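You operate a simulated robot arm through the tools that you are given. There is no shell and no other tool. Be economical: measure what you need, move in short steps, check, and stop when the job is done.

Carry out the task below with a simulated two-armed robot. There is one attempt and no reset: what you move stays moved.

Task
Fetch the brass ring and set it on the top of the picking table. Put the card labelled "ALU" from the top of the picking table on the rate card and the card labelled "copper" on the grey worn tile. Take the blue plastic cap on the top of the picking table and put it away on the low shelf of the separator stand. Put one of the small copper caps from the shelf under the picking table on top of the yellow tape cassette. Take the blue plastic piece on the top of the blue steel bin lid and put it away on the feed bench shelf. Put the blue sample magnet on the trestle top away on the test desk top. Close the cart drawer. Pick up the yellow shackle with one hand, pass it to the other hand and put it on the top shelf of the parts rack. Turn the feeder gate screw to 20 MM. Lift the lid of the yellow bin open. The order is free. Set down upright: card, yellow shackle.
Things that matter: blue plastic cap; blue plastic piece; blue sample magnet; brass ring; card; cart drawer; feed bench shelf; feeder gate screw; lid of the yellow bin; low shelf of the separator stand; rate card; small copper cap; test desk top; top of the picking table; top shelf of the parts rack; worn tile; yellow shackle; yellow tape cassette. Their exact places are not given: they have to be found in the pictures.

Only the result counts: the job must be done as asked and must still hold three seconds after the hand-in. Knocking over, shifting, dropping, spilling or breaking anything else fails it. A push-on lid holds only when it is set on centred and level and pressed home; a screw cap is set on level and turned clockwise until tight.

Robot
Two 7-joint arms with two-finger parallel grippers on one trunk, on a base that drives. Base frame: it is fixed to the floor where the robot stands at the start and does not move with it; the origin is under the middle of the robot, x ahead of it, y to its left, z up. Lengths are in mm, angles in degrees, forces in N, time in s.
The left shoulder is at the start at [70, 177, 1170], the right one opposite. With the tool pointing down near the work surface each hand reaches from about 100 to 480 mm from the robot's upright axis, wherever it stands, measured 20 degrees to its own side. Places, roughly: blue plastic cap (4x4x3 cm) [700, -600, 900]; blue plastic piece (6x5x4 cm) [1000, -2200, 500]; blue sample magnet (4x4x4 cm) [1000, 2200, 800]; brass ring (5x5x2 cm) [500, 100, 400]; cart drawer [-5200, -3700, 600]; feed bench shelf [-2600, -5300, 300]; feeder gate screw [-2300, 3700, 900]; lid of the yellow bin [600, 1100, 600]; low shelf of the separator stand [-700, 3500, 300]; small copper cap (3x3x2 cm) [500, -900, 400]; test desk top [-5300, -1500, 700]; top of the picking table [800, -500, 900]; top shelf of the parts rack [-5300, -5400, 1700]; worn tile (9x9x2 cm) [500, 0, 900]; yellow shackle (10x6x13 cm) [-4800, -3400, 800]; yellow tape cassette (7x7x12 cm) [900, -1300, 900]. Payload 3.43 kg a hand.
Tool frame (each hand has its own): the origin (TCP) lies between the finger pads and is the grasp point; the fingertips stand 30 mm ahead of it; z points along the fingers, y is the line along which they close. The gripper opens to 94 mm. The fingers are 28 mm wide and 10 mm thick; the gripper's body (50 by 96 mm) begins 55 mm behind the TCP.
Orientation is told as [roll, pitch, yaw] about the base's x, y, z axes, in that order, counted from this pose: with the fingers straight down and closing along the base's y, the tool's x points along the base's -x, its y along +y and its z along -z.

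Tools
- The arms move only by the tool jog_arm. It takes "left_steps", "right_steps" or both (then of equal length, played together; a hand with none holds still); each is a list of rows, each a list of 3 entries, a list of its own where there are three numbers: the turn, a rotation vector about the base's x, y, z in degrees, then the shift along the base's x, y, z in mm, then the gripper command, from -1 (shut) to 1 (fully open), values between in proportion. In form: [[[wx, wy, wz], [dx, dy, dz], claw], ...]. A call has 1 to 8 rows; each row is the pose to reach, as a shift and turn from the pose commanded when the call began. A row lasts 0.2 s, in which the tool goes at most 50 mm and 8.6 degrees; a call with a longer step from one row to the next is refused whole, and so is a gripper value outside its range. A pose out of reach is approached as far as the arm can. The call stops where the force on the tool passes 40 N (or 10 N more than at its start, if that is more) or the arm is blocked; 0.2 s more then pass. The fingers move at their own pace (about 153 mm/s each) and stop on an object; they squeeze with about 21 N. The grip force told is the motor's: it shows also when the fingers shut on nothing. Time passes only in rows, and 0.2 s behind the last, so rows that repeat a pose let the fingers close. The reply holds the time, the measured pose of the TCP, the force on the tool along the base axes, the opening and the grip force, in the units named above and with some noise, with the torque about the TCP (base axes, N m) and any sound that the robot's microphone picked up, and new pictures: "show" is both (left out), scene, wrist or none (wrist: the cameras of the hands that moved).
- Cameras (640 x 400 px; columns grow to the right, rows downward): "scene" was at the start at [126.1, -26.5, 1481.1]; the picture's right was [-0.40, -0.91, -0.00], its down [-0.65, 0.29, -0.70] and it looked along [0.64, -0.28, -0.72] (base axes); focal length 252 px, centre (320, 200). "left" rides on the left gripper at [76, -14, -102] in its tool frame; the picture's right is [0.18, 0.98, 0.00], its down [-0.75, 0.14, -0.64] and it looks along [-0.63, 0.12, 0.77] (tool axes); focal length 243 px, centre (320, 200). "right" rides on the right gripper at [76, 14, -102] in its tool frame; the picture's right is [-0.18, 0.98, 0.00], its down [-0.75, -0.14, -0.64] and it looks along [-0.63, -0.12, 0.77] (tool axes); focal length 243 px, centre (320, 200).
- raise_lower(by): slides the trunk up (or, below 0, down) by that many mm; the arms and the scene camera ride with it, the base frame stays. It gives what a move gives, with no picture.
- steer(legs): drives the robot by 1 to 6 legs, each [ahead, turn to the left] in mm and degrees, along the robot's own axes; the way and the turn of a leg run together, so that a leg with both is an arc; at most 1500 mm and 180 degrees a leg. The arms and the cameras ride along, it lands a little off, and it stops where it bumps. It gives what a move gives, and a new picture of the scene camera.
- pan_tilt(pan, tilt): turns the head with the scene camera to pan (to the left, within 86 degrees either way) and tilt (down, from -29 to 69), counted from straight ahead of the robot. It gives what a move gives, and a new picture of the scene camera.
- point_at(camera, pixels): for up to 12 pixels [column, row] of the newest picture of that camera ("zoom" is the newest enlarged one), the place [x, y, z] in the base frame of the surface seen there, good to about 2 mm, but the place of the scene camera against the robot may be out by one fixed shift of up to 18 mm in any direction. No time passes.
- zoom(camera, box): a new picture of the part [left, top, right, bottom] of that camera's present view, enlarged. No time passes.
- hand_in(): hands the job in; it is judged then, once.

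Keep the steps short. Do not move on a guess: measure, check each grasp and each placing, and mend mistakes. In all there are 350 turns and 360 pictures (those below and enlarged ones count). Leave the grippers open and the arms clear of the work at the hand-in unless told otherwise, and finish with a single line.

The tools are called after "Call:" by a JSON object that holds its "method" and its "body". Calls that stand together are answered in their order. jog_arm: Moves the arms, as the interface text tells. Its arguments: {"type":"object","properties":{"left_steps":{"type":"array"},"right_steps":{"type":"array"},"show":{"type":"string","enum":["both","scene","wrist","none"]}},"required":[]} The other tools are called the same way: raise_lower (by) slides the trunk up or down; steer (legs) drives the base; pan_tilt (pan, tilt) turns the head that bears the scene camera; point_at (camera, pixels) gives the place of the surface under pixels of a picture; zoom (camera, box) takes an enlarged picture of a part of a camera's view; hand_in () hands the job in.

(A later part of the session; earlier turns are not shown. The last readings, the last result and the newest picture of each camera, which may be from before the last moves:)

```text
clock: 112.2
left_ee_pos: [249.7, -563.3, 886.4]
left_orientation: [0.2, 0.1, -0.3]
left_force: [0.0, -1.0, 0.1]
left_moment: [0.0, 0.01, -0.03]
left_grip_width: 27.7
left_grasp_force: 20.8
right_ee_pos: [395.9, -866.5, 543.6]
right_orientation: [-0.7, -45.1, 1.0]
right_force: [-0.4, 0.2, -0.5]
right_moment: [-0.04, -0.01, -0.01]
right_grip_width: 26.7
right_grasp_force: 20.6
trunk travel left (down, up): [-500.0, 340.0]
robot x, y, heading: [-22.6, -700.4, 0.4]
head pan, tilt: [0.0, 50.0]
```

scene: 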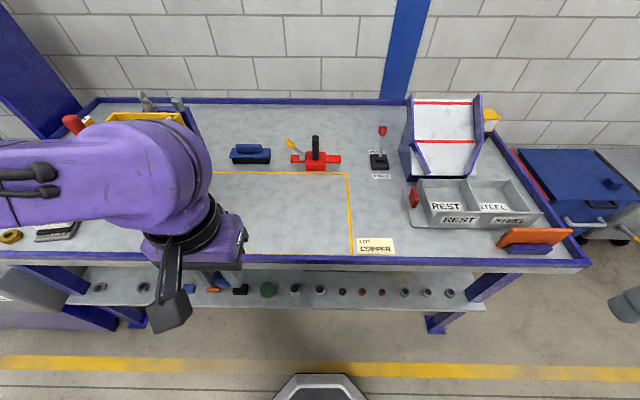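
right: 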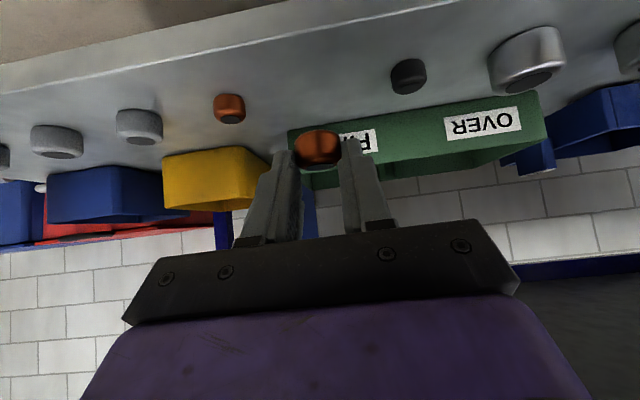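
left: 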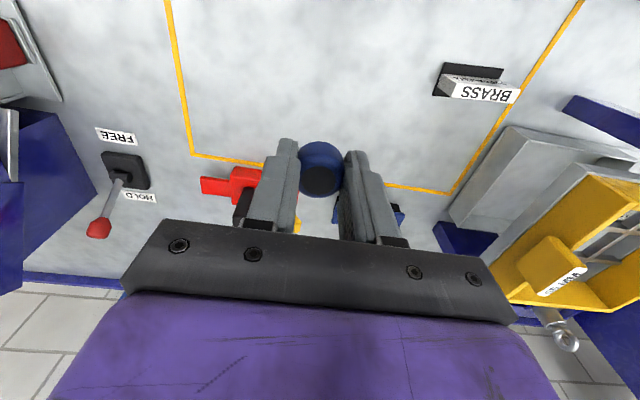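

The copper cap is held. I retract and raise the trunk.

Call:
{"method": "jog_arm", "body": {"right_steps": [[[0, 0, 0], [-40, 0, 20], -1], [[0, 0, 0], [-60, -10, 55], -1], [[0, 0, 0], [-60, -20, 100], -1], [[0, 0, 0], [-60, -30, 145], -1]], "show": "none"}}

Call:
{"method": "raise_lower", "body": {"by": 270}}

Call:
{"method": "steer", "body": {"legs": [[0, -90], [500, 0], [0, 90]]}}

Call:
{"method": "pan_tilt", "body": {"pan": -10, "tilt": 38}}

```text
clock: 113.2
left_ee_pos: [249.7, -562.9, 886.2]
left_orientation: [0.1, 0.1, -0.3]
left_force: [0.0, -0.1, -0.1]
left_moment: [-0.02, -0.01, 0.01]
left_grip_width: 27.9
left_grasp_force: 21.8
right_ee_pos: [389.7, -876.1, 659.6]
right_orientation: [-0.8, -44.9, 1.0]
right_force: [-0.6, 0.0, -0.8]
right_moment: [0.0, -0.01, -0.02]
right_grip_width: 26.5
right_grasp_force: 21.5
right hand out of reach, approached as far as the arm can: row 3, 4
trunk travel left (down, up): [-500.0, 340.0]
robot x, y, heading: [-24.7, -705.9, 0.5]
head pan, tilt: [0.0, 50.0]
```

```text
clock: 114.9
left_ee_pos: [248.7, -561.5, 1051.2]
left_orientation: [0.2, 0.2, -0.3]
left_force: [-0.9, 0.0, -0.2]
left_moment: [-0.01, -0.02, 0.03]
left_grip_width: 28.1
left_grasp_force: 20.9
right_ee_pos: [381.5, -875.2, 815.4]
right_orientation: [-0.2, -42.8, 0.3]
right_force: [-3.0, -1.8, -1.6]
right_moment: [0.03, 0.07, -0.12]
right_grip_width: 26.5
right_grasp_force: 21.3
trunk travel left (down, up): [-664.0, 176.0]
robot x, y, heading: [-27.0, -701.9, 0.6]
head pan, tilt: [0.0, 50.0]
stopped: the force on the tool passed its limit (the readings are from after the stop); the commanded pose is now the measured one
```

```text
clock: 125.6
left_ee_pos: [254.7, -1057.6, 1049.9]
left_orientation: [0.1, 0.1, -0.1]
left_force: [0.3, -0.3, -0.8]
left_moment: [0.02, -0.02, 0.02]
left_grip_width: 28.1
left_grasp_force: 21.3
right_ee_pos: [383.4, -1373.0, 810.7]
right_orientation: [-0.1, -41.6, 0.3]
right_force: [-0.6, -0.5, -1.4]
right_moment: [0.01, 0.01, 0.02]
right_grip_width: 26.0
right_grasp_force: 21.0
trunk travel left (down, up): [-664.0, 176.0]
robot x, y, heading: [-22.6, -1197.9, 1.0]
head pan, tilt: [0.0, 50.0]
stopped in leg 3: the force on the tool passed its limit (the readings are from after the stop); the commanded pose is now the measured one
```

scene: 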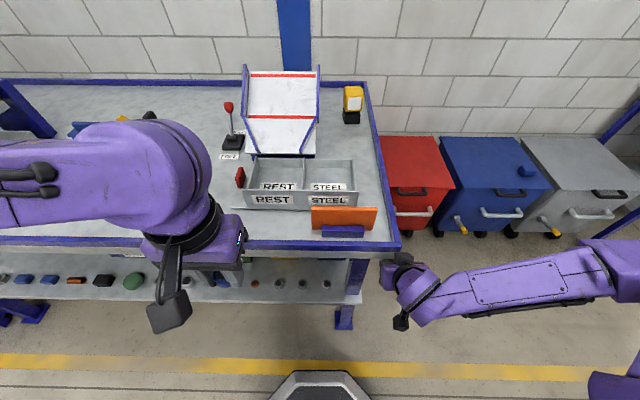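

```text
clock: 126.4
left_ee_pos: [254.9, -1058.2, 1050.5]
left_orientation: [0.2, 0.1, -0.1]
left_force: [-0.7, 0.1, 0.8]
left_moment: [-0.01, -0.01, 0.02]
left_grip_width: 28.1
left_grasp_force: 20.9
right_ee_pos: [383.5, -1372.9, 810.0]
right_orientation: [-0.2, -41.8, 0.5]
right_force: [-2.4, -0.6, -3.7]
right_moment: [-0.07, 0.01, 0.02]
right_grip_width: 26.4
right_grasp_force: 20.9
trunk travel left (down, up): [-664.0, 176.0]
robot x, y, heading: [-15.7, -1197.2, 0.5]
head pan, tilt: [-10.0, 38.0]
```

scene: 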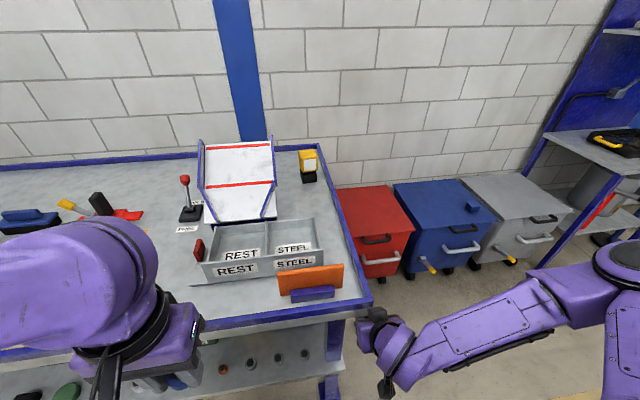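

The right hand brushed the table edge, as I had not pulled it back enough. I back the robot straight away and check the grip.

Call:
{"method": "steer", "body": {"legs": [[-150, 0]]}}

Call:
{"method": "jog_arm", "body": {"right_steps": [[[0, 0, 0], [0, 0, 20], -1], [[0, 0, 0], [0, 0, 45], -1]], "show": "both"}}

```text
clock: 127.7
left_ee_pos: [106.4, -1060.3, 1050.2]
left_orientation: [0.2, 0.0, -0.2]
left_force: [0.2, 0.0, -0.2]
left_moment: [0.01, 0.02, 0.01]
left_grip_width: 27.8
left_grasp_force: 21.0
right_ee_pos: [234.1, -1374.6, 811.0]
right_orientation: [-0.3, -41.8, 0.4]
right_force: [0.6, -0.2, 0.1]
right_moment: [0.05, 0.01, -0.03]
right_grip_width: 26.7
right_grasp_force: 20.5
trunk travel left (down, up): [-664.0, 176.0]
robot x, y, heading: [-167.5, -1203.9, 0.8]
head pan, tilt: [-10.0, 38.0]
```

scene: 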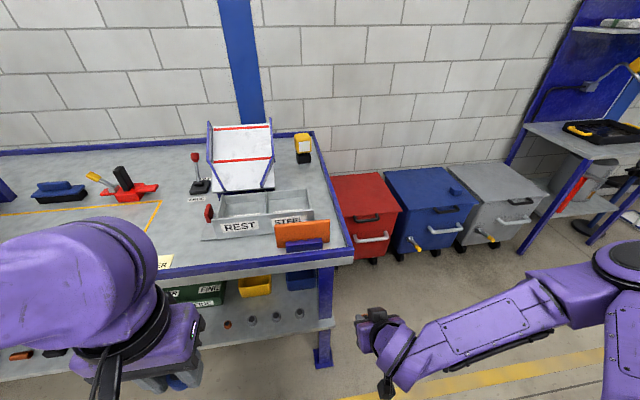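

```text
clock: 128.3
left_ee_pos: [104.6, -1059.9, 1049.7]
left_orientation: [0.1, 0.0, -0.2]
left_force: [0.0, 0.2, 0.5]
left_moment: [0.01, 0.0, 0.0]
left_grip_width: 28.2
left_grasp_force: 21.4
right_ee_pos: [254.2, -1365.7, 848.5]
right_orientation: [-0.3, -41.8, 0.4]
right_force: [-0.5, 0.6, 0.3]
right_moment: [0.02, -0.01, -0.01]
right_grip_width: 26.6
right_grasp_force: 20.4
right hand out of reach, approached as far as the arm can: row 1, 2
trunk travel left (down, up): [-664.0, 176.0]
robot x, y, heading: [-165.6, -1201.8, 0.6]
head pan, tilt: [-10.0, 38.0]
```

scene: 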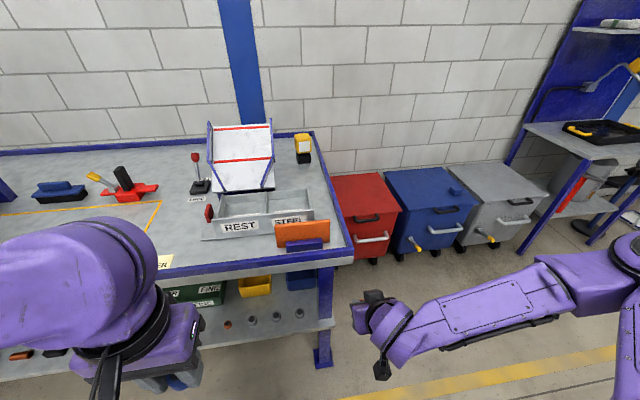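
right: 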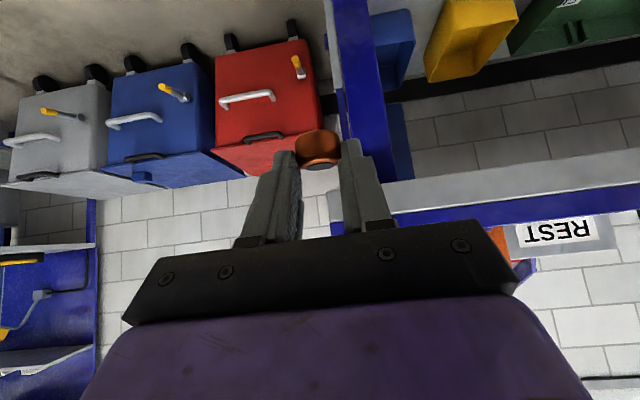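

The cap is still gripped the same. I raise the trunk and measure the cassette at (303,145).

Call:
{"method": "raise_lower", "body": {"by": 130}}

Call:
{"method": "pan_tilt", "body": {"pan": -10, "tilt": 38}}

Call:
{"method": "zoom", "body": {"camera": "scene", "box": [180, 110, 360, 260]}}

```text
clock: 129.9
left_ee_pos: [106.5, -1060.4, 1180.0]
left_orientation: [0.2, 0.2, 0.0]
left_force: [1.5, 0.8, -0.8]
left_moment: [-0.04, 0.0, -0.04]
left_grip_width: 28.1
left_grasp_force: 20.9
right_ee_pos: [254.4, -1368.7, 979.0]
right_orientation: [-0.3, -41.7, 0.4]
right_force: [-0.1, 0.7, -1.1]
right_moment: [-0.01, 0.03, -0.02]
right_grip_width: 26.3
right_grasp_force: 20.7
trunk travel left (down, up): [-794.0, 46.0]
robot x, y, heading: [-166.7, -1202.4, 0.8]
head pan, tilt: [-10.0, 38.0]
```

```text
clock: 130.5
left_ee_pos: [106.1, -1059.7, 1181.1]
left_orientation: [0.2, 0.1, -0.2]
left_force: [-0.3, 0.5, 0.6]
left_moment: [-0.01, -0.01, 0.03]
left_grip_width: 28.1
left_grasp_force: 20.9
right_ee_pos: [254.4, -1368.0, 977.8]
right_orientation: [-0.3, -41.8, 0.4]
right_force: [0.0, 0.5, -0.6]
right_moment: [0.01, -0.02, 0.01]
right_grip_width: 26.6
right_grasp_force: 21.3
trunk travel left (down, up): [-794.0, 46.0]
robot x, y, heading: [-168.7, -1200.3, 0.9]
head pan, tilt: [-10.0, 38.0]
```

scene: 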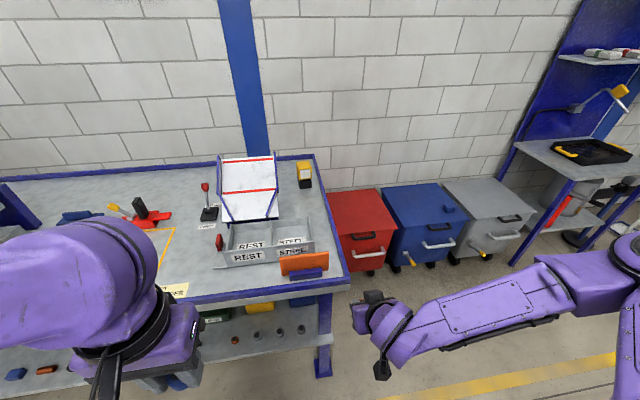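

```text
2.67 times, centred on (270, 185) of scene
```

zoom: 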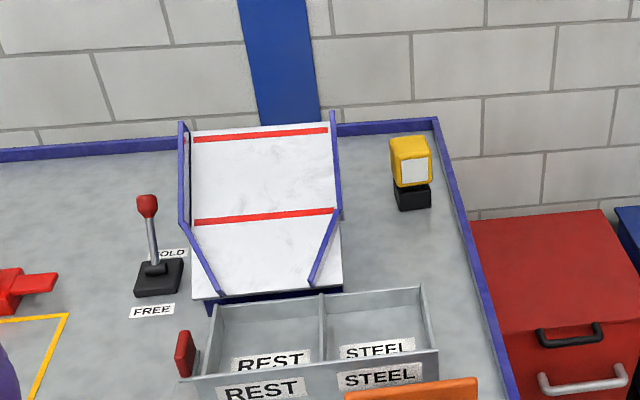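

Call:
{"method": "point_at", "body": {"camera": "scene", "pixels": [[303, 163], [297, 166], [310, 164], [305, 173], [303, 184], [275, 155], [283, 200], [305, 258], [344, 272], [317, 165], [240, 160], [290, 225]]}}

```text
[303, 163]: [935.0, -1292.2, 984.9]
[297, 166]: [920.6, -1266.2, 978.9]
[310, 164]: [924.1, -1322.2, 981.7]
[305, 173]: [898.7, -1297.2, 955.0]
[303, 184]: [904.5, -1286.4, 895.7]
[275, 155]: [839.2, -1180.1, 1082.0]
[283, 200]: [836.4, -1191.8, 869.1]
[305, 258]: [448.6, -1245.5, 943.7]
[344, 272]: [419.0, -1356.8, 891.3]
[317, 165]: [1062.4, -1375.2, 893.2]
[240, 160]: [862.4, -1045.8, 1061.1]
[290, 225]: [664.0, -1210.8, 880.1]
```

Cassette top ≈ z 975, centre about (925,-1294). I raise the right hand and level its tilt to 45°, then drive closer.

Call:
{"method": "jog_arm", "body": {"right_steps": [[[0, -1, 0], [30, 0, 40], -1], [[0, -2, 0], [60, 10, 80], -1], [[0, -3, 0], [90, 20, 110], -1], [[0, -3.2, 0], [110, 30, 125], -1]], "show": "none"}}

Call:
{"method": "steer", "body": {"legs": [[260, 0]]}}

```text
refused: row 2 steps farther than a row can; nothing moved
```

```text
clock: 132.4
left_ee_pos: [364.3, -1056.1, 1180.7]
left_orientation: [0.1, 0.1, -0.2]
left_force: [-0.7, 0.6, 0.3]
left_moment: [0.01, 0.01, -0.02]
left_grip_width: 28.1
left_grasp_force: 21.2
right_ee_pos: [512.4, -1363.6, 978.5]
right_orientation: [-0.3, -41.8, 0.5]
right_force: [0.8, 1.0, -0.7]
right_moment: [0.03, 0.0, 0.01]
right_grip_width: 26.4
right_grasp_force: 21.0
trunk travel left (down, up): [-794.0, 46.0]
robot x, y, heading: [92.3, -1196.4, 0.7]
head pan, tilt: [-10.0, 38.0]
```

scene: 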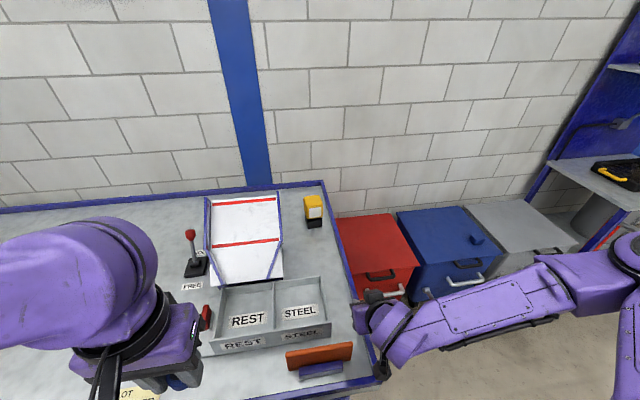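

The first jog was refused (row too long) but the drive was clear. I now raise the right hand in shorter rows.

Call:
{"method": "jog_arm", "body": {"right_steps": [[[0, -1, 0], [5, 0, 35], -1], [[0, -2, 0], [10, 0, 70], -1], [[0, -3.2, 0], [40, 5, 100], -1], [[0, -3.2, 0], [80, 10, 110], -1], [[0, -3.2, 0], [120, 15, 115], -1], [[0, -3.2, 0], [160, 20, 115], -1]], "show": "wrist"}}

```text
clock: 133.8
left_ee_pos: [366.0, -1055.3, 1180.2]
left_orientation: [0.1, 0.1, -0.3]
left_force: [0.7, 0.1, -0.4]
left_moment: [-0.04, -0.01, 0.01]
left_grip_width: 28.0
left_grasp_force: 20.9
right_ee_pos: [675.2, -1343.4, 1094.2]
right_orientation: [-0.4, -44.9, 0.6]
right_force: [0.2, -0.6, -0.3]
right_moment: [0.0, 0.04, -0.01]
right_grip_width: 26.6
right_grasp_force: 20.5
right hand out of reach, approached as far as the arm can: row 1, 2
trunk travel left (down, up): [-794.0, 46.0]
robot x, y, heading: [91.7, -1195.9, 0.8]
head pan, tilt: [-10.0, 38.0]
```

right: 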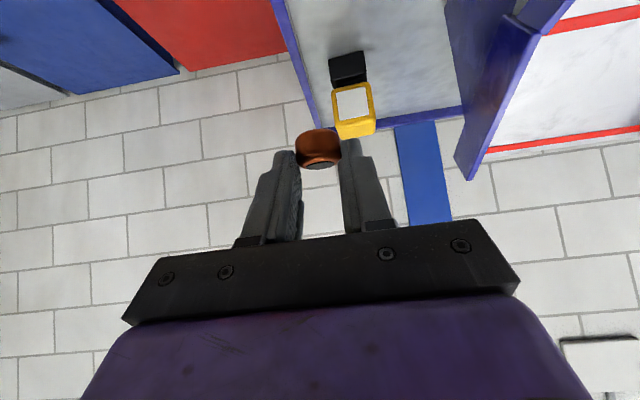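

I measure the cassette in the right wrist view.

Call:
{"method": "zoom", "body": {"camera": "right", "box": [290, 30, 420, 190]}}

Call:
{"method": "point_at", "body": {"camera": "right", "pixels": [[335, 90], [369, 86], [340, 125], [373, 119], [357, 129], [345, 135], [372, 131], [350, 70], [352, 100]]}}

```text
2.50 times, centred on (355, 110) of right
```

zoom: 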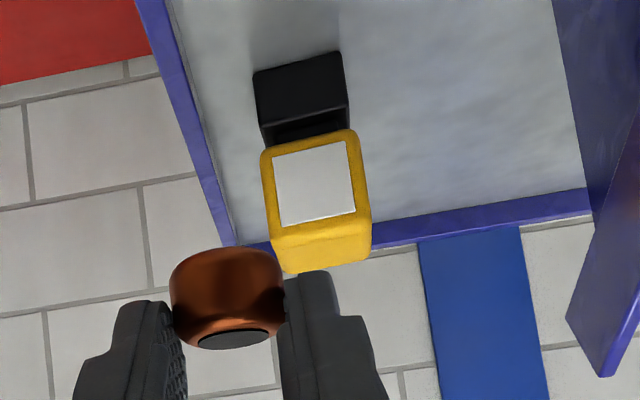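

```text
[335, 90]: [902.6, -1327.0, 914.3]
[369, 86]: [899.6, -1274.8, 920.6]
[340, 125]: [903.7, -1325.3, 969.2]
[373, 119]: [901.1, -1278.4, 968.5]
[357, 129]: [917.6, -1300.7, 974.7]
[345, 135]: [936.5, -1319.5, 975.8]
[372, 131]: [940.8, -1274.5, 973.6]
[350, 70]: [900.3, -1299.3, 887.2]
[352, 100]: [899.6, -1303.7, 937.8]
```

Cassette front x ≈ 900, y centre -1300, top 975. I move the cap to hover above it.

Call:
{"method": "jog_arm", "body": {"right_steps": [[[0, 0, 0], [40, 8, 0], -1], [[0, 0, 0], [80, 16, 0], -1], [[0, 0, 0], [120, 24, 0], -1], [[0, 0, 0], [160, 32, -5], -1], [[0, 0, 0], [200, 40, -15], -1], [[0, 0, 0], [238, 43, -30], -1], [[0, 0, 0], [241, 43, -54], -1]], "show": "both"}}

```text
clock: 135.4
left_ee_pos: [363.9, -1056.7, 1180.4]
left_orientation: [0.3, 0.0, -0.2]
left_force: [-0.7, -0.1, -0.1]
left_moment: [-0.01, -0.03, 0.0]
left_grip_width: 28.2
left_grasp_force: 21.1
right_ee_pos: [907.3, -1311.1, 1035.2]
right_orientation: [-0.2, -45.0, 0.6]
right_force: [0.3, -0.4, -0.9]
right_moment: [0.0, 0.02, 0.03]
right_grip_width: 26.3
right_grasp_force: 20.9
right hand out of reach, approached as far as the arm can: row 7
trunk travel left (down, up): [-794.0, 46.0]
robot x, y, heading: [88.5, -1199.6, 0.7]
head pan, tilt: [-10.0, 38.0]
```

scene: 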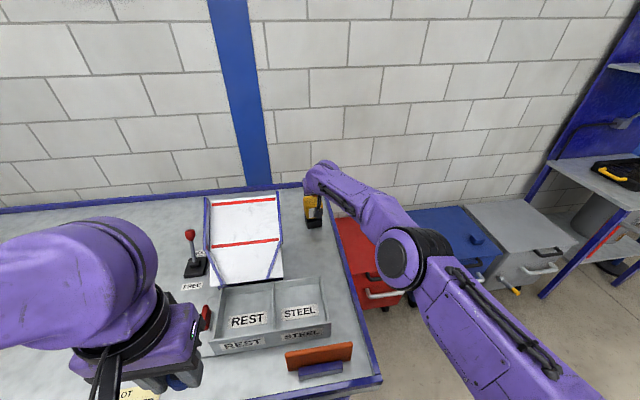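
right: 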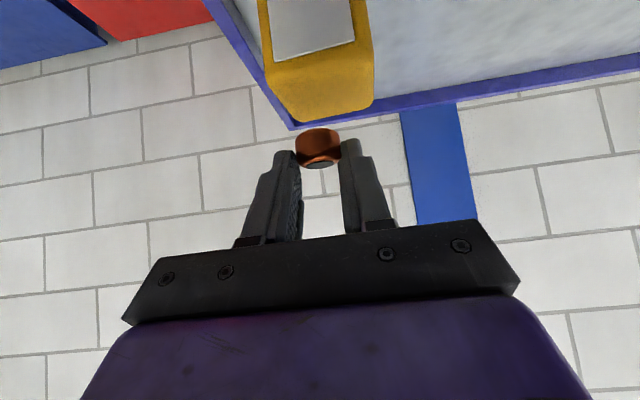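

Just at reach limit. I measure the top's back edge, then drive ahead 30 mm.

Call:
{"method": "point_at", "body": {"camera": "right", "pixels": [[270, 65], [355, 45], [290, 116], [370, 98], [320, 90], [318, 140]]}}

Call:
{"method": "steer", "body": {"legs": [[30, 0]]}}

```text
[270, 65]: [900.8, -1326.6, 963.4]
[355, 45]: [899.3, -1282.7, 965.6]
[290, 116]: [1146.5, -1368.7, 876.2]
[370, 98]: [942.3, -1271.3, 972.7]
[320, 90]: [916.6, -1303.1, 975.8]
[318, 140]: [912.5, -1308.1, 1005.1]
```

```text
clock: 136.2
left_ee_pos: [387.2, -1054.7, 1181.5]
left_orientation: [0.1, -0.2, -0.2]
left_force: [-0.5, 0.5, 0.8]
left_moment: [0.01, -0.09, -0.02]
left_grip_width: 28.0
left_grasp_force: 21.0
right_ee_pos: [932.2, -1308.5, 1040.2]
right_orientation: [-0.3, -45.4, 0.5]
right_force: [-0.7, 0.2, 0.1]
right_moment: [0.03, -0.05, -0.02]
right_grip_width: 26.5
right_grasp_force: 21.7
trunk travel left (down, up): [-794.0, 46.0]
robot x, y, heading: [124.0, -1197.7, 0.8]
head pan, tilt: [-10.0, 38.0]
```

scene: 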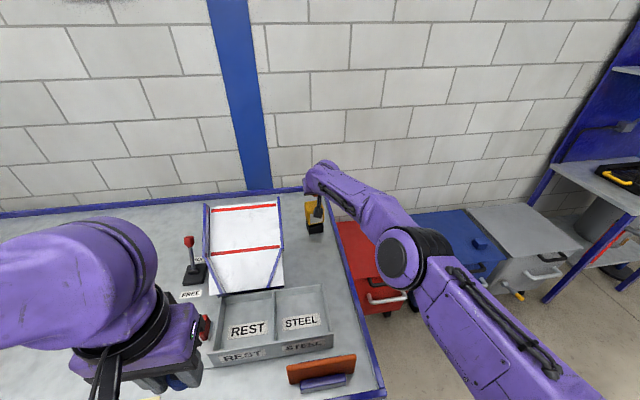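

I test a small correction to see the commanded base.

Call:
{"method": "jog_arm", "body": {"right_steps": [[[0, 0, 0], [-15, 8, 0], -1], [[0, 0, 0], [-15, 8, -5], -1]], "show": "wrist"}}

```text
clock: 136.8
left_ee_pos: [392.4, -1055.2, 1180.5]
left_orientation: [0.1, -0.2, -0.2]
left_force: [-0.6, 0.2, -0.4]
left_moment: [0.02, 0.01, -0.02]
left_grip_width: 28.1
left_grasp_force: 21.2
right_ee_pos: [919.3, -1300.8, 1031.7]
right_orientation: [-0.4, -45.1, 0.5]
right_force: [0.2, 0.8, -0.5]
right_moment: [-0.01, 0.01, 0.0]
right_grip_width: 26.4
right_grasp_force: 20.5
trunk travel left (down, up): [-794.0, 46.0]
robot x, y, heading: [120.5, -1197.2, 0.7]
head pan, tilt: [-10.0, 38.0]
```

right: 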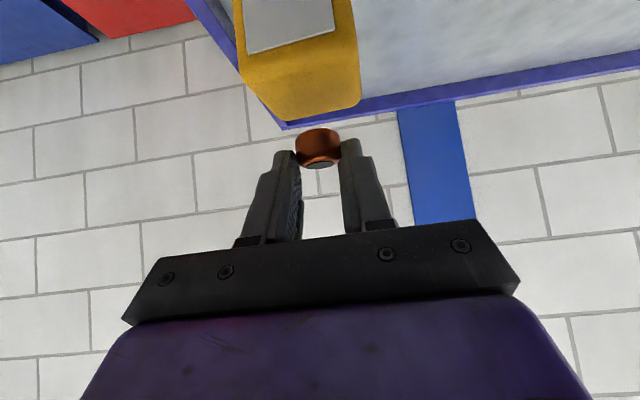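

I check top corners and cap position.

Call:
{"method": "point_at", "body": {"camera": "right", "pixels": [[288, 117], [358, 97], [246, 70], [350, 45], [300, 90], [318, 132], [318, 150]]}}

```text
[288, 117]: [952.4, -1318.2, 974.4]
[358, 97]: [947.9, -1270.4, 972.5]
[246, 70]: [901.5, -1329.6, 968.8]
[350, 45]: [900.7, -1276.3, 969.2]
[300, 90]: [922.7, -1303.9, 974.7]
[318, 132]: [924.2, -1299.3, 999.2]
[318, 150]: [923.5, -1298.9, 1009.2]
```

Top centre (928,-1299). I shift back 6 mm and lower gently.

Call:
{"method": "jog_arm", "body": {"right_steps": [[[0, 0, 0], [-6, 0, -10], -1], [[0, 0, 0], [-6, 0, -17], -1], [[0, 0, 0], [-6, 0, -21], -1], [[0, 0, 0], [-6, 0, -24], -1]], "show": "wrist"}}

```text
clock: 137.8
left_ee_pos: [393.0, -1055.7, 1181.0]
left_orientation: [0.1, 0.0, -0.1]
left_force: [-0.5, 0.1, 0.4]
left_moment: [0.01, -0.01, -0.01]
left_grip_width: 28.1
left_grasp_force: 20.9
right_ee_pos: [916.1, -1301.0, 1009.9]
right_orientation: [-0.3, -45.4, 0.5]
right_force: [4.1, -0.1, 13.1]
right_moment: [-0.01, -0.36, -0.01]
right_grip_width: 26.5
right_grasp_force: 21.1
trunk travel left (down, up): [-794.0, 46.0]
robot x, y, heading: [121.1, -1198.1, 0.5]
head pan, tilt: [-10.0, 38.0]
```

right: 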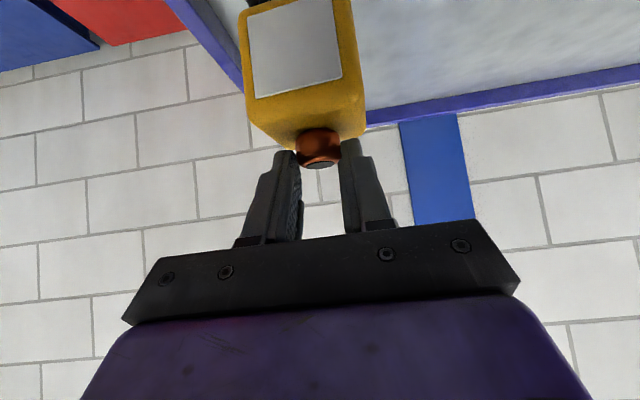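

Contact (13 N). I release with small opening and rise vertically.

Call:
{"method": "jog_arm", "body": {"right_steps": [[[0, 0, 0], [0, 0, 2], -0.1], [[0, 0, 0], [0, 0, 2], -0.1], [[0, 0, 0], [-2, 0, 20], -0.1], [[0, 0, 0], [-10, 0, 50], 0], [[0, 0, 0], [-45, 0, 80], 0], [[0, 0, 0], [-85, 0, 100], 0], [[0, 0, 0], [-130, 0, 110], 0]], "show": "wrist"}}

```text
clock: 139.4
left_ee_pos: [393.6, -1056.9, 1181.0]
left_orientation: [0.2, -0.1, -0.3]
left_force: [-0.7, -0.7, 0.2]
left_moment: [-0.01, -0.02, 0.01]
left_grip_width: 27.8
left_grasp_force: 21.4
right_ee_pos: [785.3, -1309.3, 1116.5]
right_orientation: [0.7, -44.8, -1.2]
right_force: [0.1, -0.3, -0.2]
right_moment: [-0.02, -0.02, 0.02]
right_grip_width: 46.8
right_grasp_force: 0.0
trunk travel left (down, up): [-794.0, 46.0]
robot x, y, heading: [118.3, -1199.5, 0.8]
head pan, tilt: [-10.0, 38.0]
```

right: 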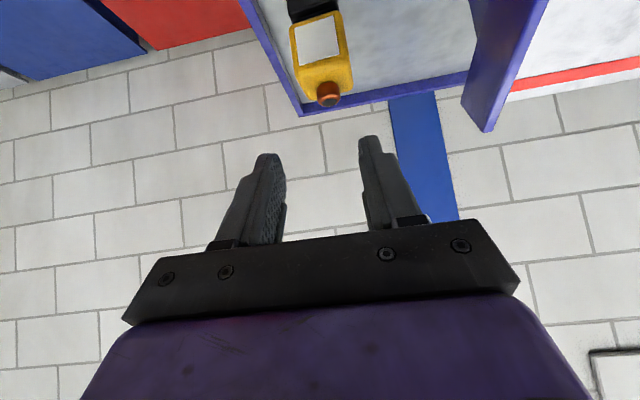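

Call:
{"method": "zoom", "body": {"camera": "right", "box": [270, 0, 390, 120]}}

Call:
{"method": "jog_arm", "body": {"right_steps": [[[0, 8, 0], [-45, -5, 10], 1], [[0, 16, 0], [-90, -10, 20], 1], [[0, 24, 0], [-135, -15, 30], 1], [[0, 32, 0], [-180, -20, 40], 1], [[0, 40, 0], [-225, -25, 45], 1], [[0, 45, 0], [-265, -30, 45], 1], [[0, 45, 0], [-300, -35, 45], 1], [[0, 45, 0], [-340, -40, 45], 1]], "show": "none"}}

```text
3.33 times, centred on (330, 60) of right
```

zoom: 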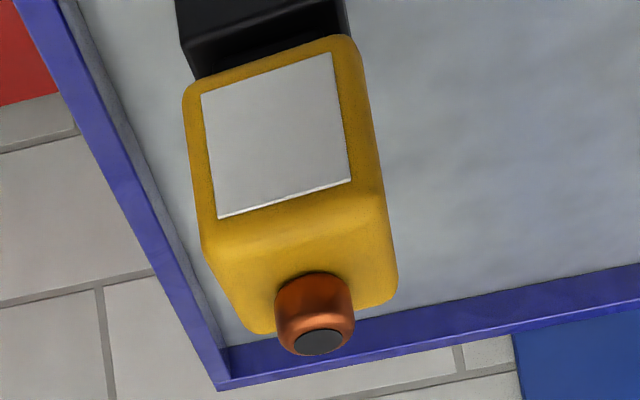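

```text
clock: 141.2
left_ee_pos: [394.0, -1058.0, 1179.4]
left_orientation: [0.3, 0.1, -0.2]
left_force: [-0.4, -0.8, -0.3]
left_moment: [0.02, 0.03, 0.02]
left_grip_width: 28.0
left_grasp_force: 21.5
right_ee_pos: [445.5, -1342.8, 1160.1]
right_orientation: [0.3, -0.1, 0.3]
right_force: [-0.9, -0.2, -0.6]
right_moment: [0.03, -0.02, 0.02]
right_grip_width: 94.0
right_grasp_force: 0.1
trunk travel left (down, up): [-794.0, 46.0]
robot x, y, heading: [121.3, -1198.0, 0.7]
head pan, tilt: [-10.0, 38.0]
```

The copper cap stands on the cassette. Next the blue piece on the blue bin lid with the free right hand. I back off and drive right.

Call:
{"method": "steer", "body": {"legs": [[-250, 0], [0, -90], [850, 0], [0, 90]]}}

Call:
{"method": "pan_tilt", "body": {"pan": -5, "tilt": 40}}

```text
clock: 154.8
left_ee_pos: [157.9, -1908.4, 1180.0]
left_orientation: [0.1, 0.0, 0.2]
left_force: [0.1, 0.1, 0.5]
left_moment: [-0.01, 0.0, 0.01]
left_grip_width: 27.9
left_grasp_force: 21.0
right_ee_pos: [210.9, -2193.0, 1159.2]
right_orientation: [0.2, 0.0, 0.8]
right_force: [0.4, 0.7, 0.3]
right_moment: [0.05, 0.02, 0.01]
right_grip_width: 93.9
right_grasp_force: 0.0
trunk travel left (down, up): [-794.0, 46.0]
robot x, y, heading: [-112.2, -2050.6, 1.1]
head pan, tilt: [-10.0, 38.0]
```

scene: 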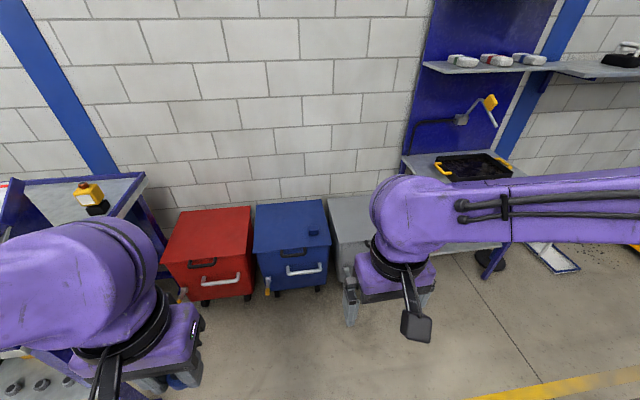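

```text
clock: 155.4
left_ee_pos: [158.6, -1909.0, 1180.5]
left_orientation: [0.1, 0.0, 0.4]
left_force: [-0.6, 0.4, 0.6]
left_moment: [0.02, 0.0, 0.02]
left_grip_width: 28.3
left_grasp_force: 21.1
right_ee_pos: [211.5, -2193.7, 1159.5]
right_orientation: [0.0, 0.0, 0.8]
right_force: [-0.3, -0.3, 0.2]
right_moment: [0.0, -0.01, 0.01]
right_grip_width: 94.2
right_grasp_force: 0.2
trunk travel left (down, up): [-794.0, 46.0]
robot x, y, heading: [-111.3, -2050.9, 0.9]
head pan, tilt: [-5.0, 40.0]
```

scene: 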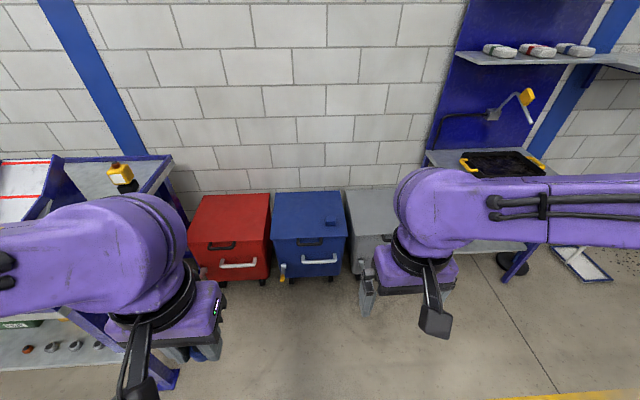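

The copper cap still stands on the cassette. I measure the blue bin and the piece at (330,223).

Call:
{"method": "zoom", "body": {"camera": "scene", "box": [260, 180, 380, 290]}}

Call:
{"method": "point_at", "body": {"camera": "scene", "pixels": [[330, 223], [310, 210], [280, 200], [340, 235], [310, 241], [320, 262], [283, 272]]}}

```text
3.64 times, centred on (320, 235) of scene
```

zoom: 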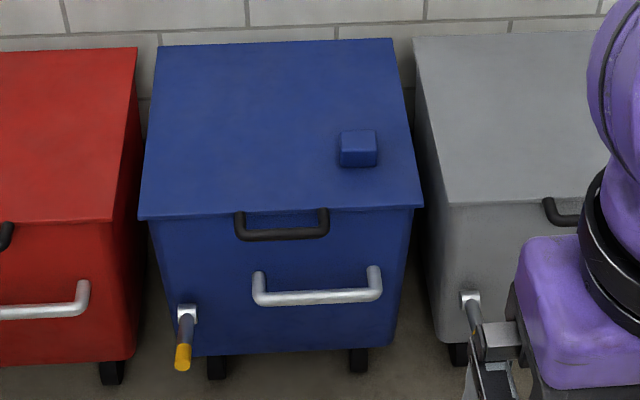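

```text
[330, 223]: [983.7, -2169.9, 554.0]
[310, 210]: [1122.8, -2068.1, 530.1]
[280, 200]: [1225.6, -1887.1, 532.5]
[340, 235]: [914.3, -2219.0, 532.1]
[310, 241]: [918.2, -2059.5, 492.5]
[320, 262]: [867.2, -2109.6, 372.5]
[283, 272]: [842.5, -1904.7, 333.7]
```

The piece is at about (985,-2170,540). I drive ahead 590 mm and lower the trunk 300.

Call:
{"method": "steer", "body": {"legs": [[590, 0]]}}

Call:
{"method": "raise_lower", "body": {"by": -300}}

```text
clock: 158.8
left_ee_pos: [746.1, -1896.6, 1181.0]
left_orientation: [0.1, 0.0, 0.2]
left_force: [0.6, -0.6, -0.3]
left_moment: [-0.01, -0.01, -0.02]
left_grip_width: 27.9
left_grasp_force: 20.5
right_ee_pos: [801.3, -2180.1, 1160.5]
right_orientation: [0.1, -0.1, 0.8]
right_force: [-0.5, -0.4, -0.5]
right_moment: [0.0, 0.01, 0.01]
right_grip_width: 94.0
right_grasp_force: 0.0
trunk travel left (down, up): [-794.0, 46.0]
robot x, y, heading: [473.6, -2041.2, 1.3]
head pan, tilt: [-5.0, 40.0]
```

scene: 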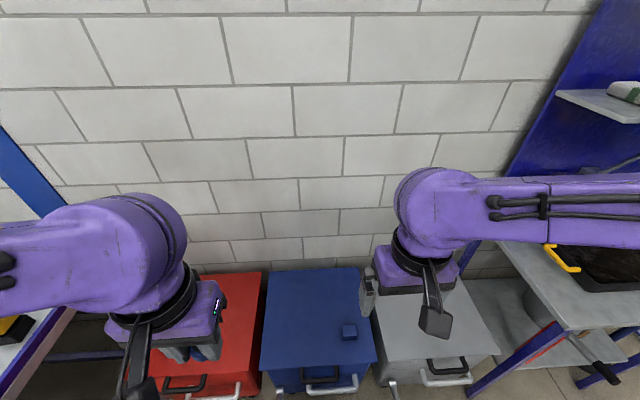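

```text
clock: 161.8
left_ee_pos: [747.4, -1895.6, 880.9]
left_orientation: [0.1, 0.0, 0.4]
left_force: [-0.1, -0.4, 0.2]
left_moment: [-0.02, 0.02, -0.02]
left_grip_width: 28.0
left_grasp_force: 20.5
right_ee_pos: [800.5, -2181.0, 861.6]
right_orientation: [0.1, 0.0, 0.8]
right_force: [0.3, -0.1, -0.8]
right_moment: [-0.01, 0.03, -0.02]
right_grip_width: 93.8
right_grasp_force: 0.0
trunk travel left (down, up): [-494.0, 346.0]
robot x, y, heading: [476.2, -2040.4, 1.4]
head pan, tilt: [-5.0, 40.0]
```

I move the right hand above the piece.

Call:
{"method": "jog_arm", "body": {"right_steps": [[[0, 0, 0], [40, 2, -20], 1], [[0, 0, 0], [80, 4, -45], 1], [[0, 0, 0], [120, 6, -70], 1], [[0, 0, 0], [155, 8, -100], 1], [[0, 0, 0], [180, 8, -140], 1], [[0, 0, 0], [180, 8, -185], 1]], "show": "wrist"}}

```text
clock: 163.2
left_ee_pos: [748.2, -1896.3, 880.9]
left_orientation: [0.1, 0.0, 0.3]
left_force: [-0.4, 0.4, 0.5]
left_moment: [0.01, 0.01, -0.02]
left_grip_width: 28.0
left_grasp_force: 20.9
right_ee_pos: [981.9, -2173.4, 674.9]
right_orientation: [0.1, -0.1, 0.7]
right_force: [0.4, -0.3, -0.2]
right_moment: [-0.01, -0.04, 0.0]
right_grip_width: 93.9
right_grasp_force: 0.0
trunk travel left (down, up): [-494.0, 346.0]
robot x, y, heading: [474.6, -2039.7, 1.2]
head pan, tilt: [-5.0, 40.0]
```

right: 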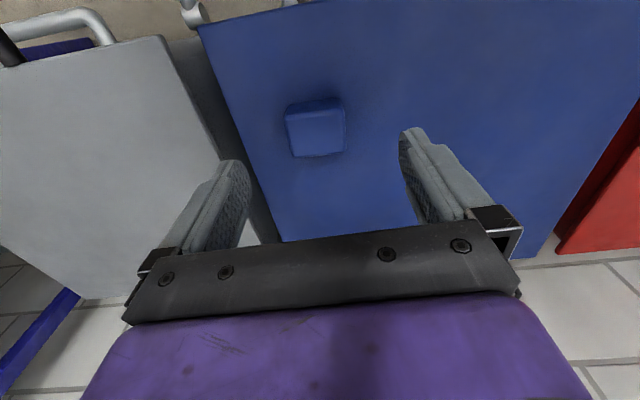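

Call:
{"method": "point_at", "body": {"camera": "right", "pixels": [[290, 114], [338, 108], [296, 155], [343, 149], [317, 132], [270, 60], [320, 200], [318, 104]]}}

```text
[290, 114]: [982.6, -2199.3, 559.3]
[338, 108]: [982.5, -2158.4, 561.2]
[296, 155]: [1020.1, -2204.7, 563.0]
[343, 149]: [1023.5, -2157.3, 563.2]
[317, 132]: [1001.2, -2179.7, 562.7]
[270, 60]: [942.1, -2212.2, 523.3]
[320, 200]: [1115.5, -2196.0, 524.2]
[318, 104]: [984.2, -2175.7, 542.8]
```

Piece centre (1002,-2180), 47 mm wide, top 562. I descend and grip.

Call:
{"method": "jog_arm", "body": {"right_steps": [[[0, 0, 0], [12, -5, -20], 0.8], [[0, 0, 0], [20, -7, -55], 0.8], [[0, 0, 0], [20, -7, -90], 0.8], [[0, 0, 0], [20, -7, -116], 0.8], [[0, 0, 0], [20, -7, -116], -1], [[0, 0, 0], [20, -7, -116], -1], [[0, 0, 0], [20, -7, -116], -1]], "show": "wrist"}}

```text
clock: 164.8
left_ee_pos: [749.5, -1896.3, 880.0]
left_orientation: [0.1, 0.1, 0.3]
left_force: [0.1, 0.3, -0.2]
left_moment: [-0.03, -0.01, 0.0]
left_grip_width: 28.2
left_grasp_force: 21.2
right_ee_pos: [1001.8, -2179.7, 560.2]
right_orientation: [0.1, 0.0, 0.8]
right_force: [-0.6, 0.8, 0.1]
right_moment: [0.02, -0.04, 0.0]
right_grip_width: 61.6
right_grasp_force: 20.8
trunk travel left (down, up): [-494.0, 346.0]
robot x, y, heading: [476.7, -2043.0, 0.9]
head pan, tilt: [-5.0, 40.0]
```

right: 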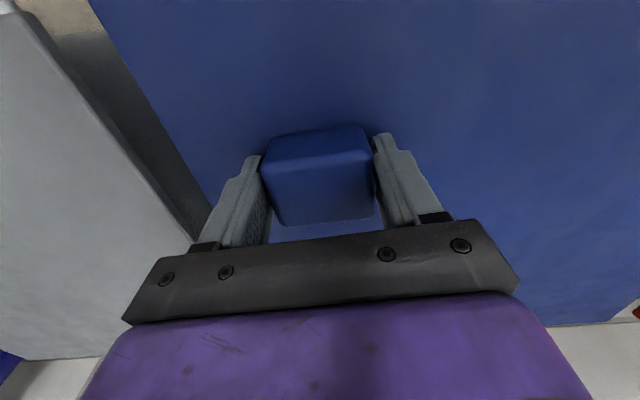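

Gripped. I lift and draw back.

Call:
{"method": "jog_arm", "body": {"right_steps": [[[0, 0, 0], [0, 0, 25], -1], [[0, 0, 0], [0, 0, 70], -1], [[0, 0, 0], [-10, 0, 115], -1], [[0, 0, 0], [-40, 0, 150], -1], [[0, 0, 0], [-80, 0, 175], -1], [[0, 0, 0], [-120, 0, 200], -1], [[0, 0, 0], [-160, 0, 225], -1], [[0, 0, 0], [-200, -10, 250], -1]], "show": "wrist"}}

```text
clock: 166.6
left_ee_pos: [748.3, -1897.7, 880.8]
left_orientation: [0.2, 0.0, 0.3]
left_force: [0.1, -0.4, 0.0]
left_moment: [0.04, 0.0, -0.01]
left_grip_width: 27.9
left_grasp_force: 21.4
right_ee_pos: [799.8, -2191.9, 809.8]
right_orientation: [0.1, -0.3, 1.0]
right_force: [-0.2, -0.5, -0.3]
right_moment: [0.02, -0.03, -0.03]
right_grip_width: 61.3
right_grasp_force: 21.2
trunk travel left (down, up): [-494.0, 346.0]
robot x, y, heading: [474.7, -2041.2, 1.1]
head pan, tilt: [-5.0, 40.0]
```

right: 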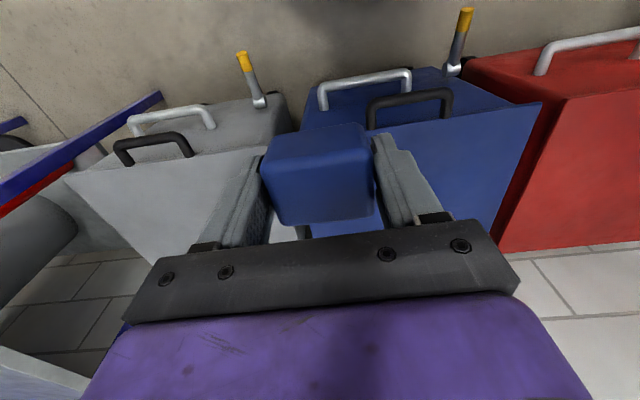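

Piece held. I back out and turn toward the feed bench, looking for obstacles.

Call:
{"method": "steer", "body": {"legs": [[-800, 0], [0, -134]]}}

Call:
{"method": "pan_tilt", "body": {"pan": 0, "tilt": 15}}

```text
clock: 176.4
left_ee_pos: [-410.7, -2351.0, 880.2]
left_orientation: [0.2, 0.0, -133.4]
left_force: [0.0, 0.3, -0.2]
left_moment: [0.01, -0.03, 0.0]
left_grip_width: 27.9
left_grasp_force: 21.0
right_ee_pos: [-658.7, -2186.7, 809.4]
right_orientation: [0.0, 0.0, -133.0]
right_force: [0.5, -0.5, -1.0]
right_moment: [0.01, 0.0, 0.01]
right_grip_width: 61.2
right_grasp_force: 21.0
trunk travel left (down, up): [-494.0, 346.0]
robot x, y, heading: [-330.2, -2055.9, -132.6]
head pan, tilt: [-5.0, 40.0]
```

scene: 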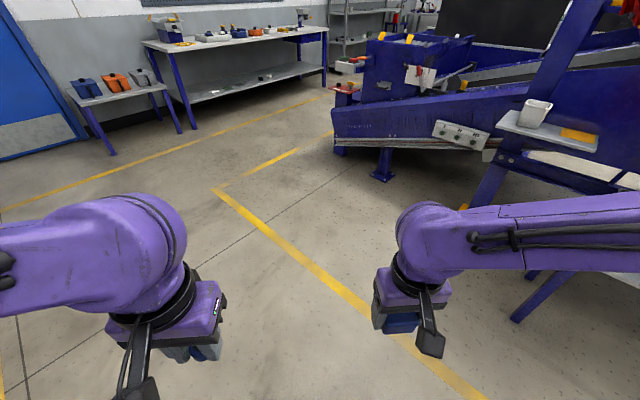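

```text
clock: 177.3
left_ee_pos: [-410.7, -2351.1, 879.4]
left_orientation: [0.1, 0.0, -133.4]
left_force: [0.8, -0.4, -0.2]
left_moment: [0.0, 0.0, -0.02]
left_grip_width: 28.3
left_grasp_force: 20.4
right_ee_pos: [-658.1, -2186.9, 809.2]
right_orientation: [0.1, 0.0, -133.0]
right_force: [0.0, -0.4, -1.6]
right_moment: [0.03, 0.01, -0.02]
right_grip_width: 61.4
right_grasp_force: 21.2
trunk travel left (down, up): [-494.0, 346.0]
robot x, y, heading: [-321.1, -2053.2, -132.7]
head pan, tilt: [0.0, 15.0]
```

scene: 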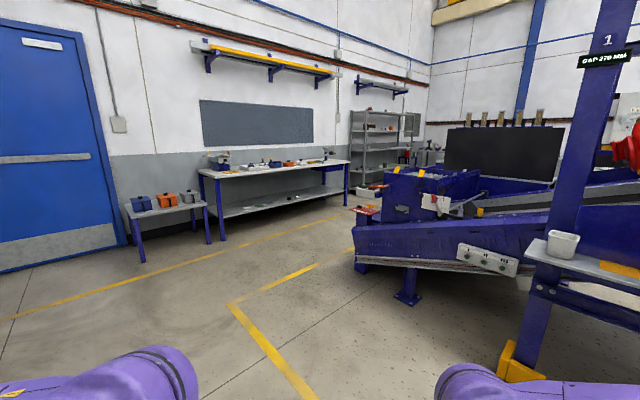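

I see a bench with a lower shelf at (270,205), the parts rack beyond, and a machine at the right. I measure them for the route.

Call:
{"method": "point_at", "body": {"camera": "scene", "pixels": [[270, 207], [222, 242], [347, 190], [258, 170], [142, 260], [210, 242], [358, 268], [407, 300], [500, 360], [378, 180], [350, 210], [300, 198]]}}

Call:
{"method": "zoom", "body": {"camera": "scene", "box": [110, 130, 430, 280]}}

```text
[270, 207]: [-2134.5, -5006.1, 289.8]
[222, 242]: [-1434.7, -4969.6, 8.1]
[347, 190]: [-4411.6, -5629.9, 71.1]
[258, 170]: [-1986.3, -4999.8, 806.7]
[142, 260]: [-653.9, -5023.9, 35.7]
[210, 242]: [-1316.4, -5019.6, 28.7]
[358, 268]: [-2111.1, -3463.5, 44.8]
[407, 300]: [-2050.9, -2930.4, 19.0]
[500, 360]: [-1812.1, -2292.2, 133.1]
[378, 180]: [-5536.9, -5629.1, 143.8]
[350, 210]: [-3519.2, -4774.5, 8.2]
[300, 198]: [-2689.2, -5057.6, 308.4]
```

```text
2.00 times, centred on (270, 205) of scene
```

zoom: 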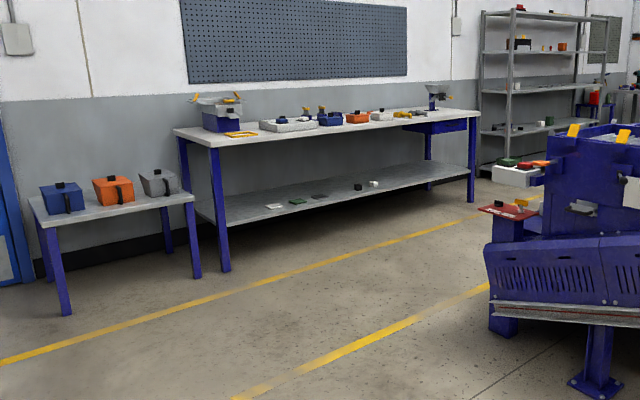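

The feed bench shelf is at z ≈ 290, front y ≈ -4990. I drive to about (-1700,-4500) facing it.

Call:
{"method": "steer", "body": {"legs": [[0, 13.3], [1400, 0], [1380, 0], [0, 29.5]]}}

Call:
{"method": "pan_tilt", "body": {"pan": -10, "tilt": 45}}

```text
clock: 193.1
left_ee_pos: [-1549.1, -4766.0, 879.3]
left_orientation: [0.1, 0.1, -91.1]
left_force: [0.9, -0.3, -0.3]
left_moment: [-0.01, -0.01, -0.01]
left_grip_width: 27.9
left_grasp_force: 21.2
right_ee_pos: [-1843.2, -4811.4, 808.7]
right_orientation: [0.2, 0.0, -90.5]
right_force: [0.4, 0.0, -0.2]
right_moment: [-0.01, 0.0, 0.02]
right_grip_width: 61.1
right_grasp_force: 21.1
trunk travel left (down, up): [-494.0, 346.0]
robot x, y, heading: [-1687.8, -4490.4, -90.3]
head pan, tilt: [0.0, 15.0]
```

scene: 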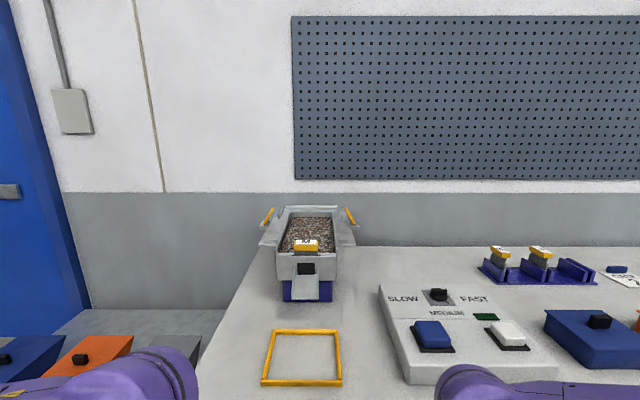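

```text
clock: 194.1
left_ee_pos: [-1549.6, -4765.3, 879.9]
left_orientation: [0.0, 0.0, -91.0]
left_force: [0.3, 0.2, 0.9]
left_moment: [0.04, 0.01, 0.03]
left_grip_width: 28.2
left_grasp_force: 20.4
right_ee_pos: [-1844.3, -4810.7, 809.3]
right_orientation: [0.1, 0.0, -90.6]
right_force: [-0.4, -0.1, -1.7]
right_moment: [0.01, 0.01, -0.01]
right_grip_width: 61.2
right_grasp_force: 21.1
trunk travel left (down, up): [-494.0, 346.0]
robot x, y, heading: [-1687.1, -4492.1, -90.3]
head pan, tilt: [-10.0, 45.0]
```

scene: 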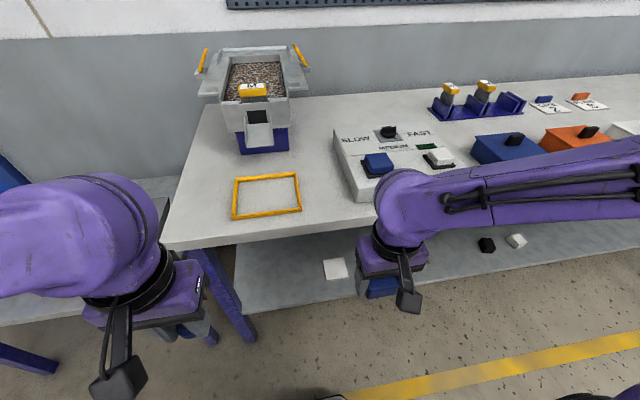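

I measure shelf spots and the bench edge.

Call:
{"method": "point_at", "body": {"camera": "scene", "pixels": [[335, 268], [300, 300], [290, 270], [450, 275], [460, 250], [487, 245], [300, 236], [240, 310], [420, 290], [330, 285]]}}

```text
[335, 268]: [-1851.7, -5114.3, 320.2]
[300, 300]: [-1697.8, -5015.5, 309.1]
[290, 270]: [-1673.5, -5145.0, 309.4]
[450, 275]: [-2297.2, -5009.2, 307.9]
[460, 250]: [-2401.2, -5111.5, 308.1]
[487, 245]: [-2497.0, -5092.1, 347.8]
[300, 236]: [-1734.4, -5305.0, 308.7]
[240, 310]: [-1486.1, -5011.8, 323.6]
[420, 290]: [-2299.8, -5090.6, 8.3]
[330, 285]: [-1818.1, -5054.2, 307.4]
```

I measure how tall my own wrist stack is and where the bench edge lies.

Call:
{"method": "point_at", "body": {"camera": "scene", "pixels": [[410, 180], [395, 200], [450, 195], [395, 250], [385, 268], [250, 238], [170, 245], [350, 225], [325, 229]]}}

```text
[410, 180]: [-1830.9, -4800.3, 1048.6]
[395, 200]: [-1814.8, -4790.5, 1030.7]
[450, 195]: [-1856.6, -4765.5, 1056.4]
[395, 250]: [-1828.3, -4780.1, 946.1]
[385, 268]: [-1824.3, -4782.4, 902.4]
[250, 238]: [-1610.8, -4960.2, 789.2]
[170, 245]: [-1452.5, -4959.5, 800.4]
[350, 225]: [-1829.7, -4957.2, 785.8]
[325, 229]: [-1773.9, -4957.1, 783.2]
```

The wrist stack is about 240 mm tall, so an upright hand fits under the bench. I lower the trunk 430 and look.

Call:
{"method": "raise_lower", "body": {"by": -420}}

Call:
{"method": "steer", "body": {"legs": [[120, 0]]}}

```text
refused: -420 is not a number from -400 to 400
```

```text
clock: 195.3
left_ee_pos: [-1549.3, -4887.1, 880.3]
left_orientation: [0.2, 0.1, -91.2]
left_force: [0.4, 0.0, -0.6]
left_moment: [0.01, -0.05, 0.0]
left_grip_width: 28.1
left_grasp_force: 21.0
right_ee_pos: [-1843.6, -4933.7, 807.8]
right_orientation: [0.0, 0.0, -90.8]
right_force: [0.2, -0.1, -0.9]
right_moment: [0.02, 0.03, -0.01]
right_grip_width: 61.1
right_grasp_force: 20.8
trunk travel left (down, up): [-494.0, 346.0]
robot x, y, heading: [-1686.5, -4610.5, -90.0]
head pan, tilt: [-10.0, 45.0]
```

scene: 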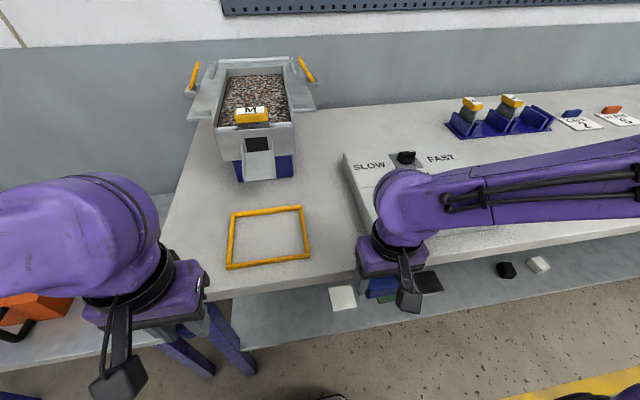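

The lowering was refused and the hand is now close to the bench edge. I back up 110 mm first.

Call:
{"method": "steer", "body": {"legs": [[-110, 0]]}}

```text
clock: 196.5
left_ee_pos: [-1551.0, -4776.3, 881.5]
left_orientation: [0.1, 0.0, -91.2]
left_force: [0.0, -0.3, -0.5]
left_moment: [0.0, 0.02, 0.02]
left_grip_width: 27.8
left_grasp_force: 20.6
right_ee_pos: [-1846.1, -4822.2, 810.1]
right_orientation: [0.1, -0.1, -90.7]
right_force: [-1.0, -0.1, -1.9]
right_moment: [-0.02, -0.01, 0.02]
right_grip_width: 61.5
right_grasp_force: 21.0
trunk travel left (down, up): [-494.0, 346.0]
robot x, y, heading: [-1683.6, -4504.6, -90.2]
head pan, tilt: [-10.0, 45.0]
```

scene: 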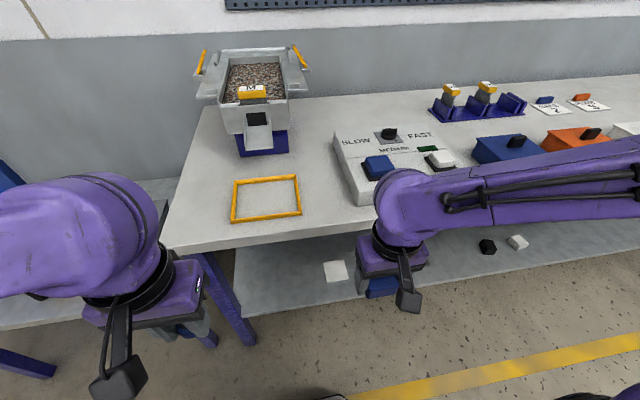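

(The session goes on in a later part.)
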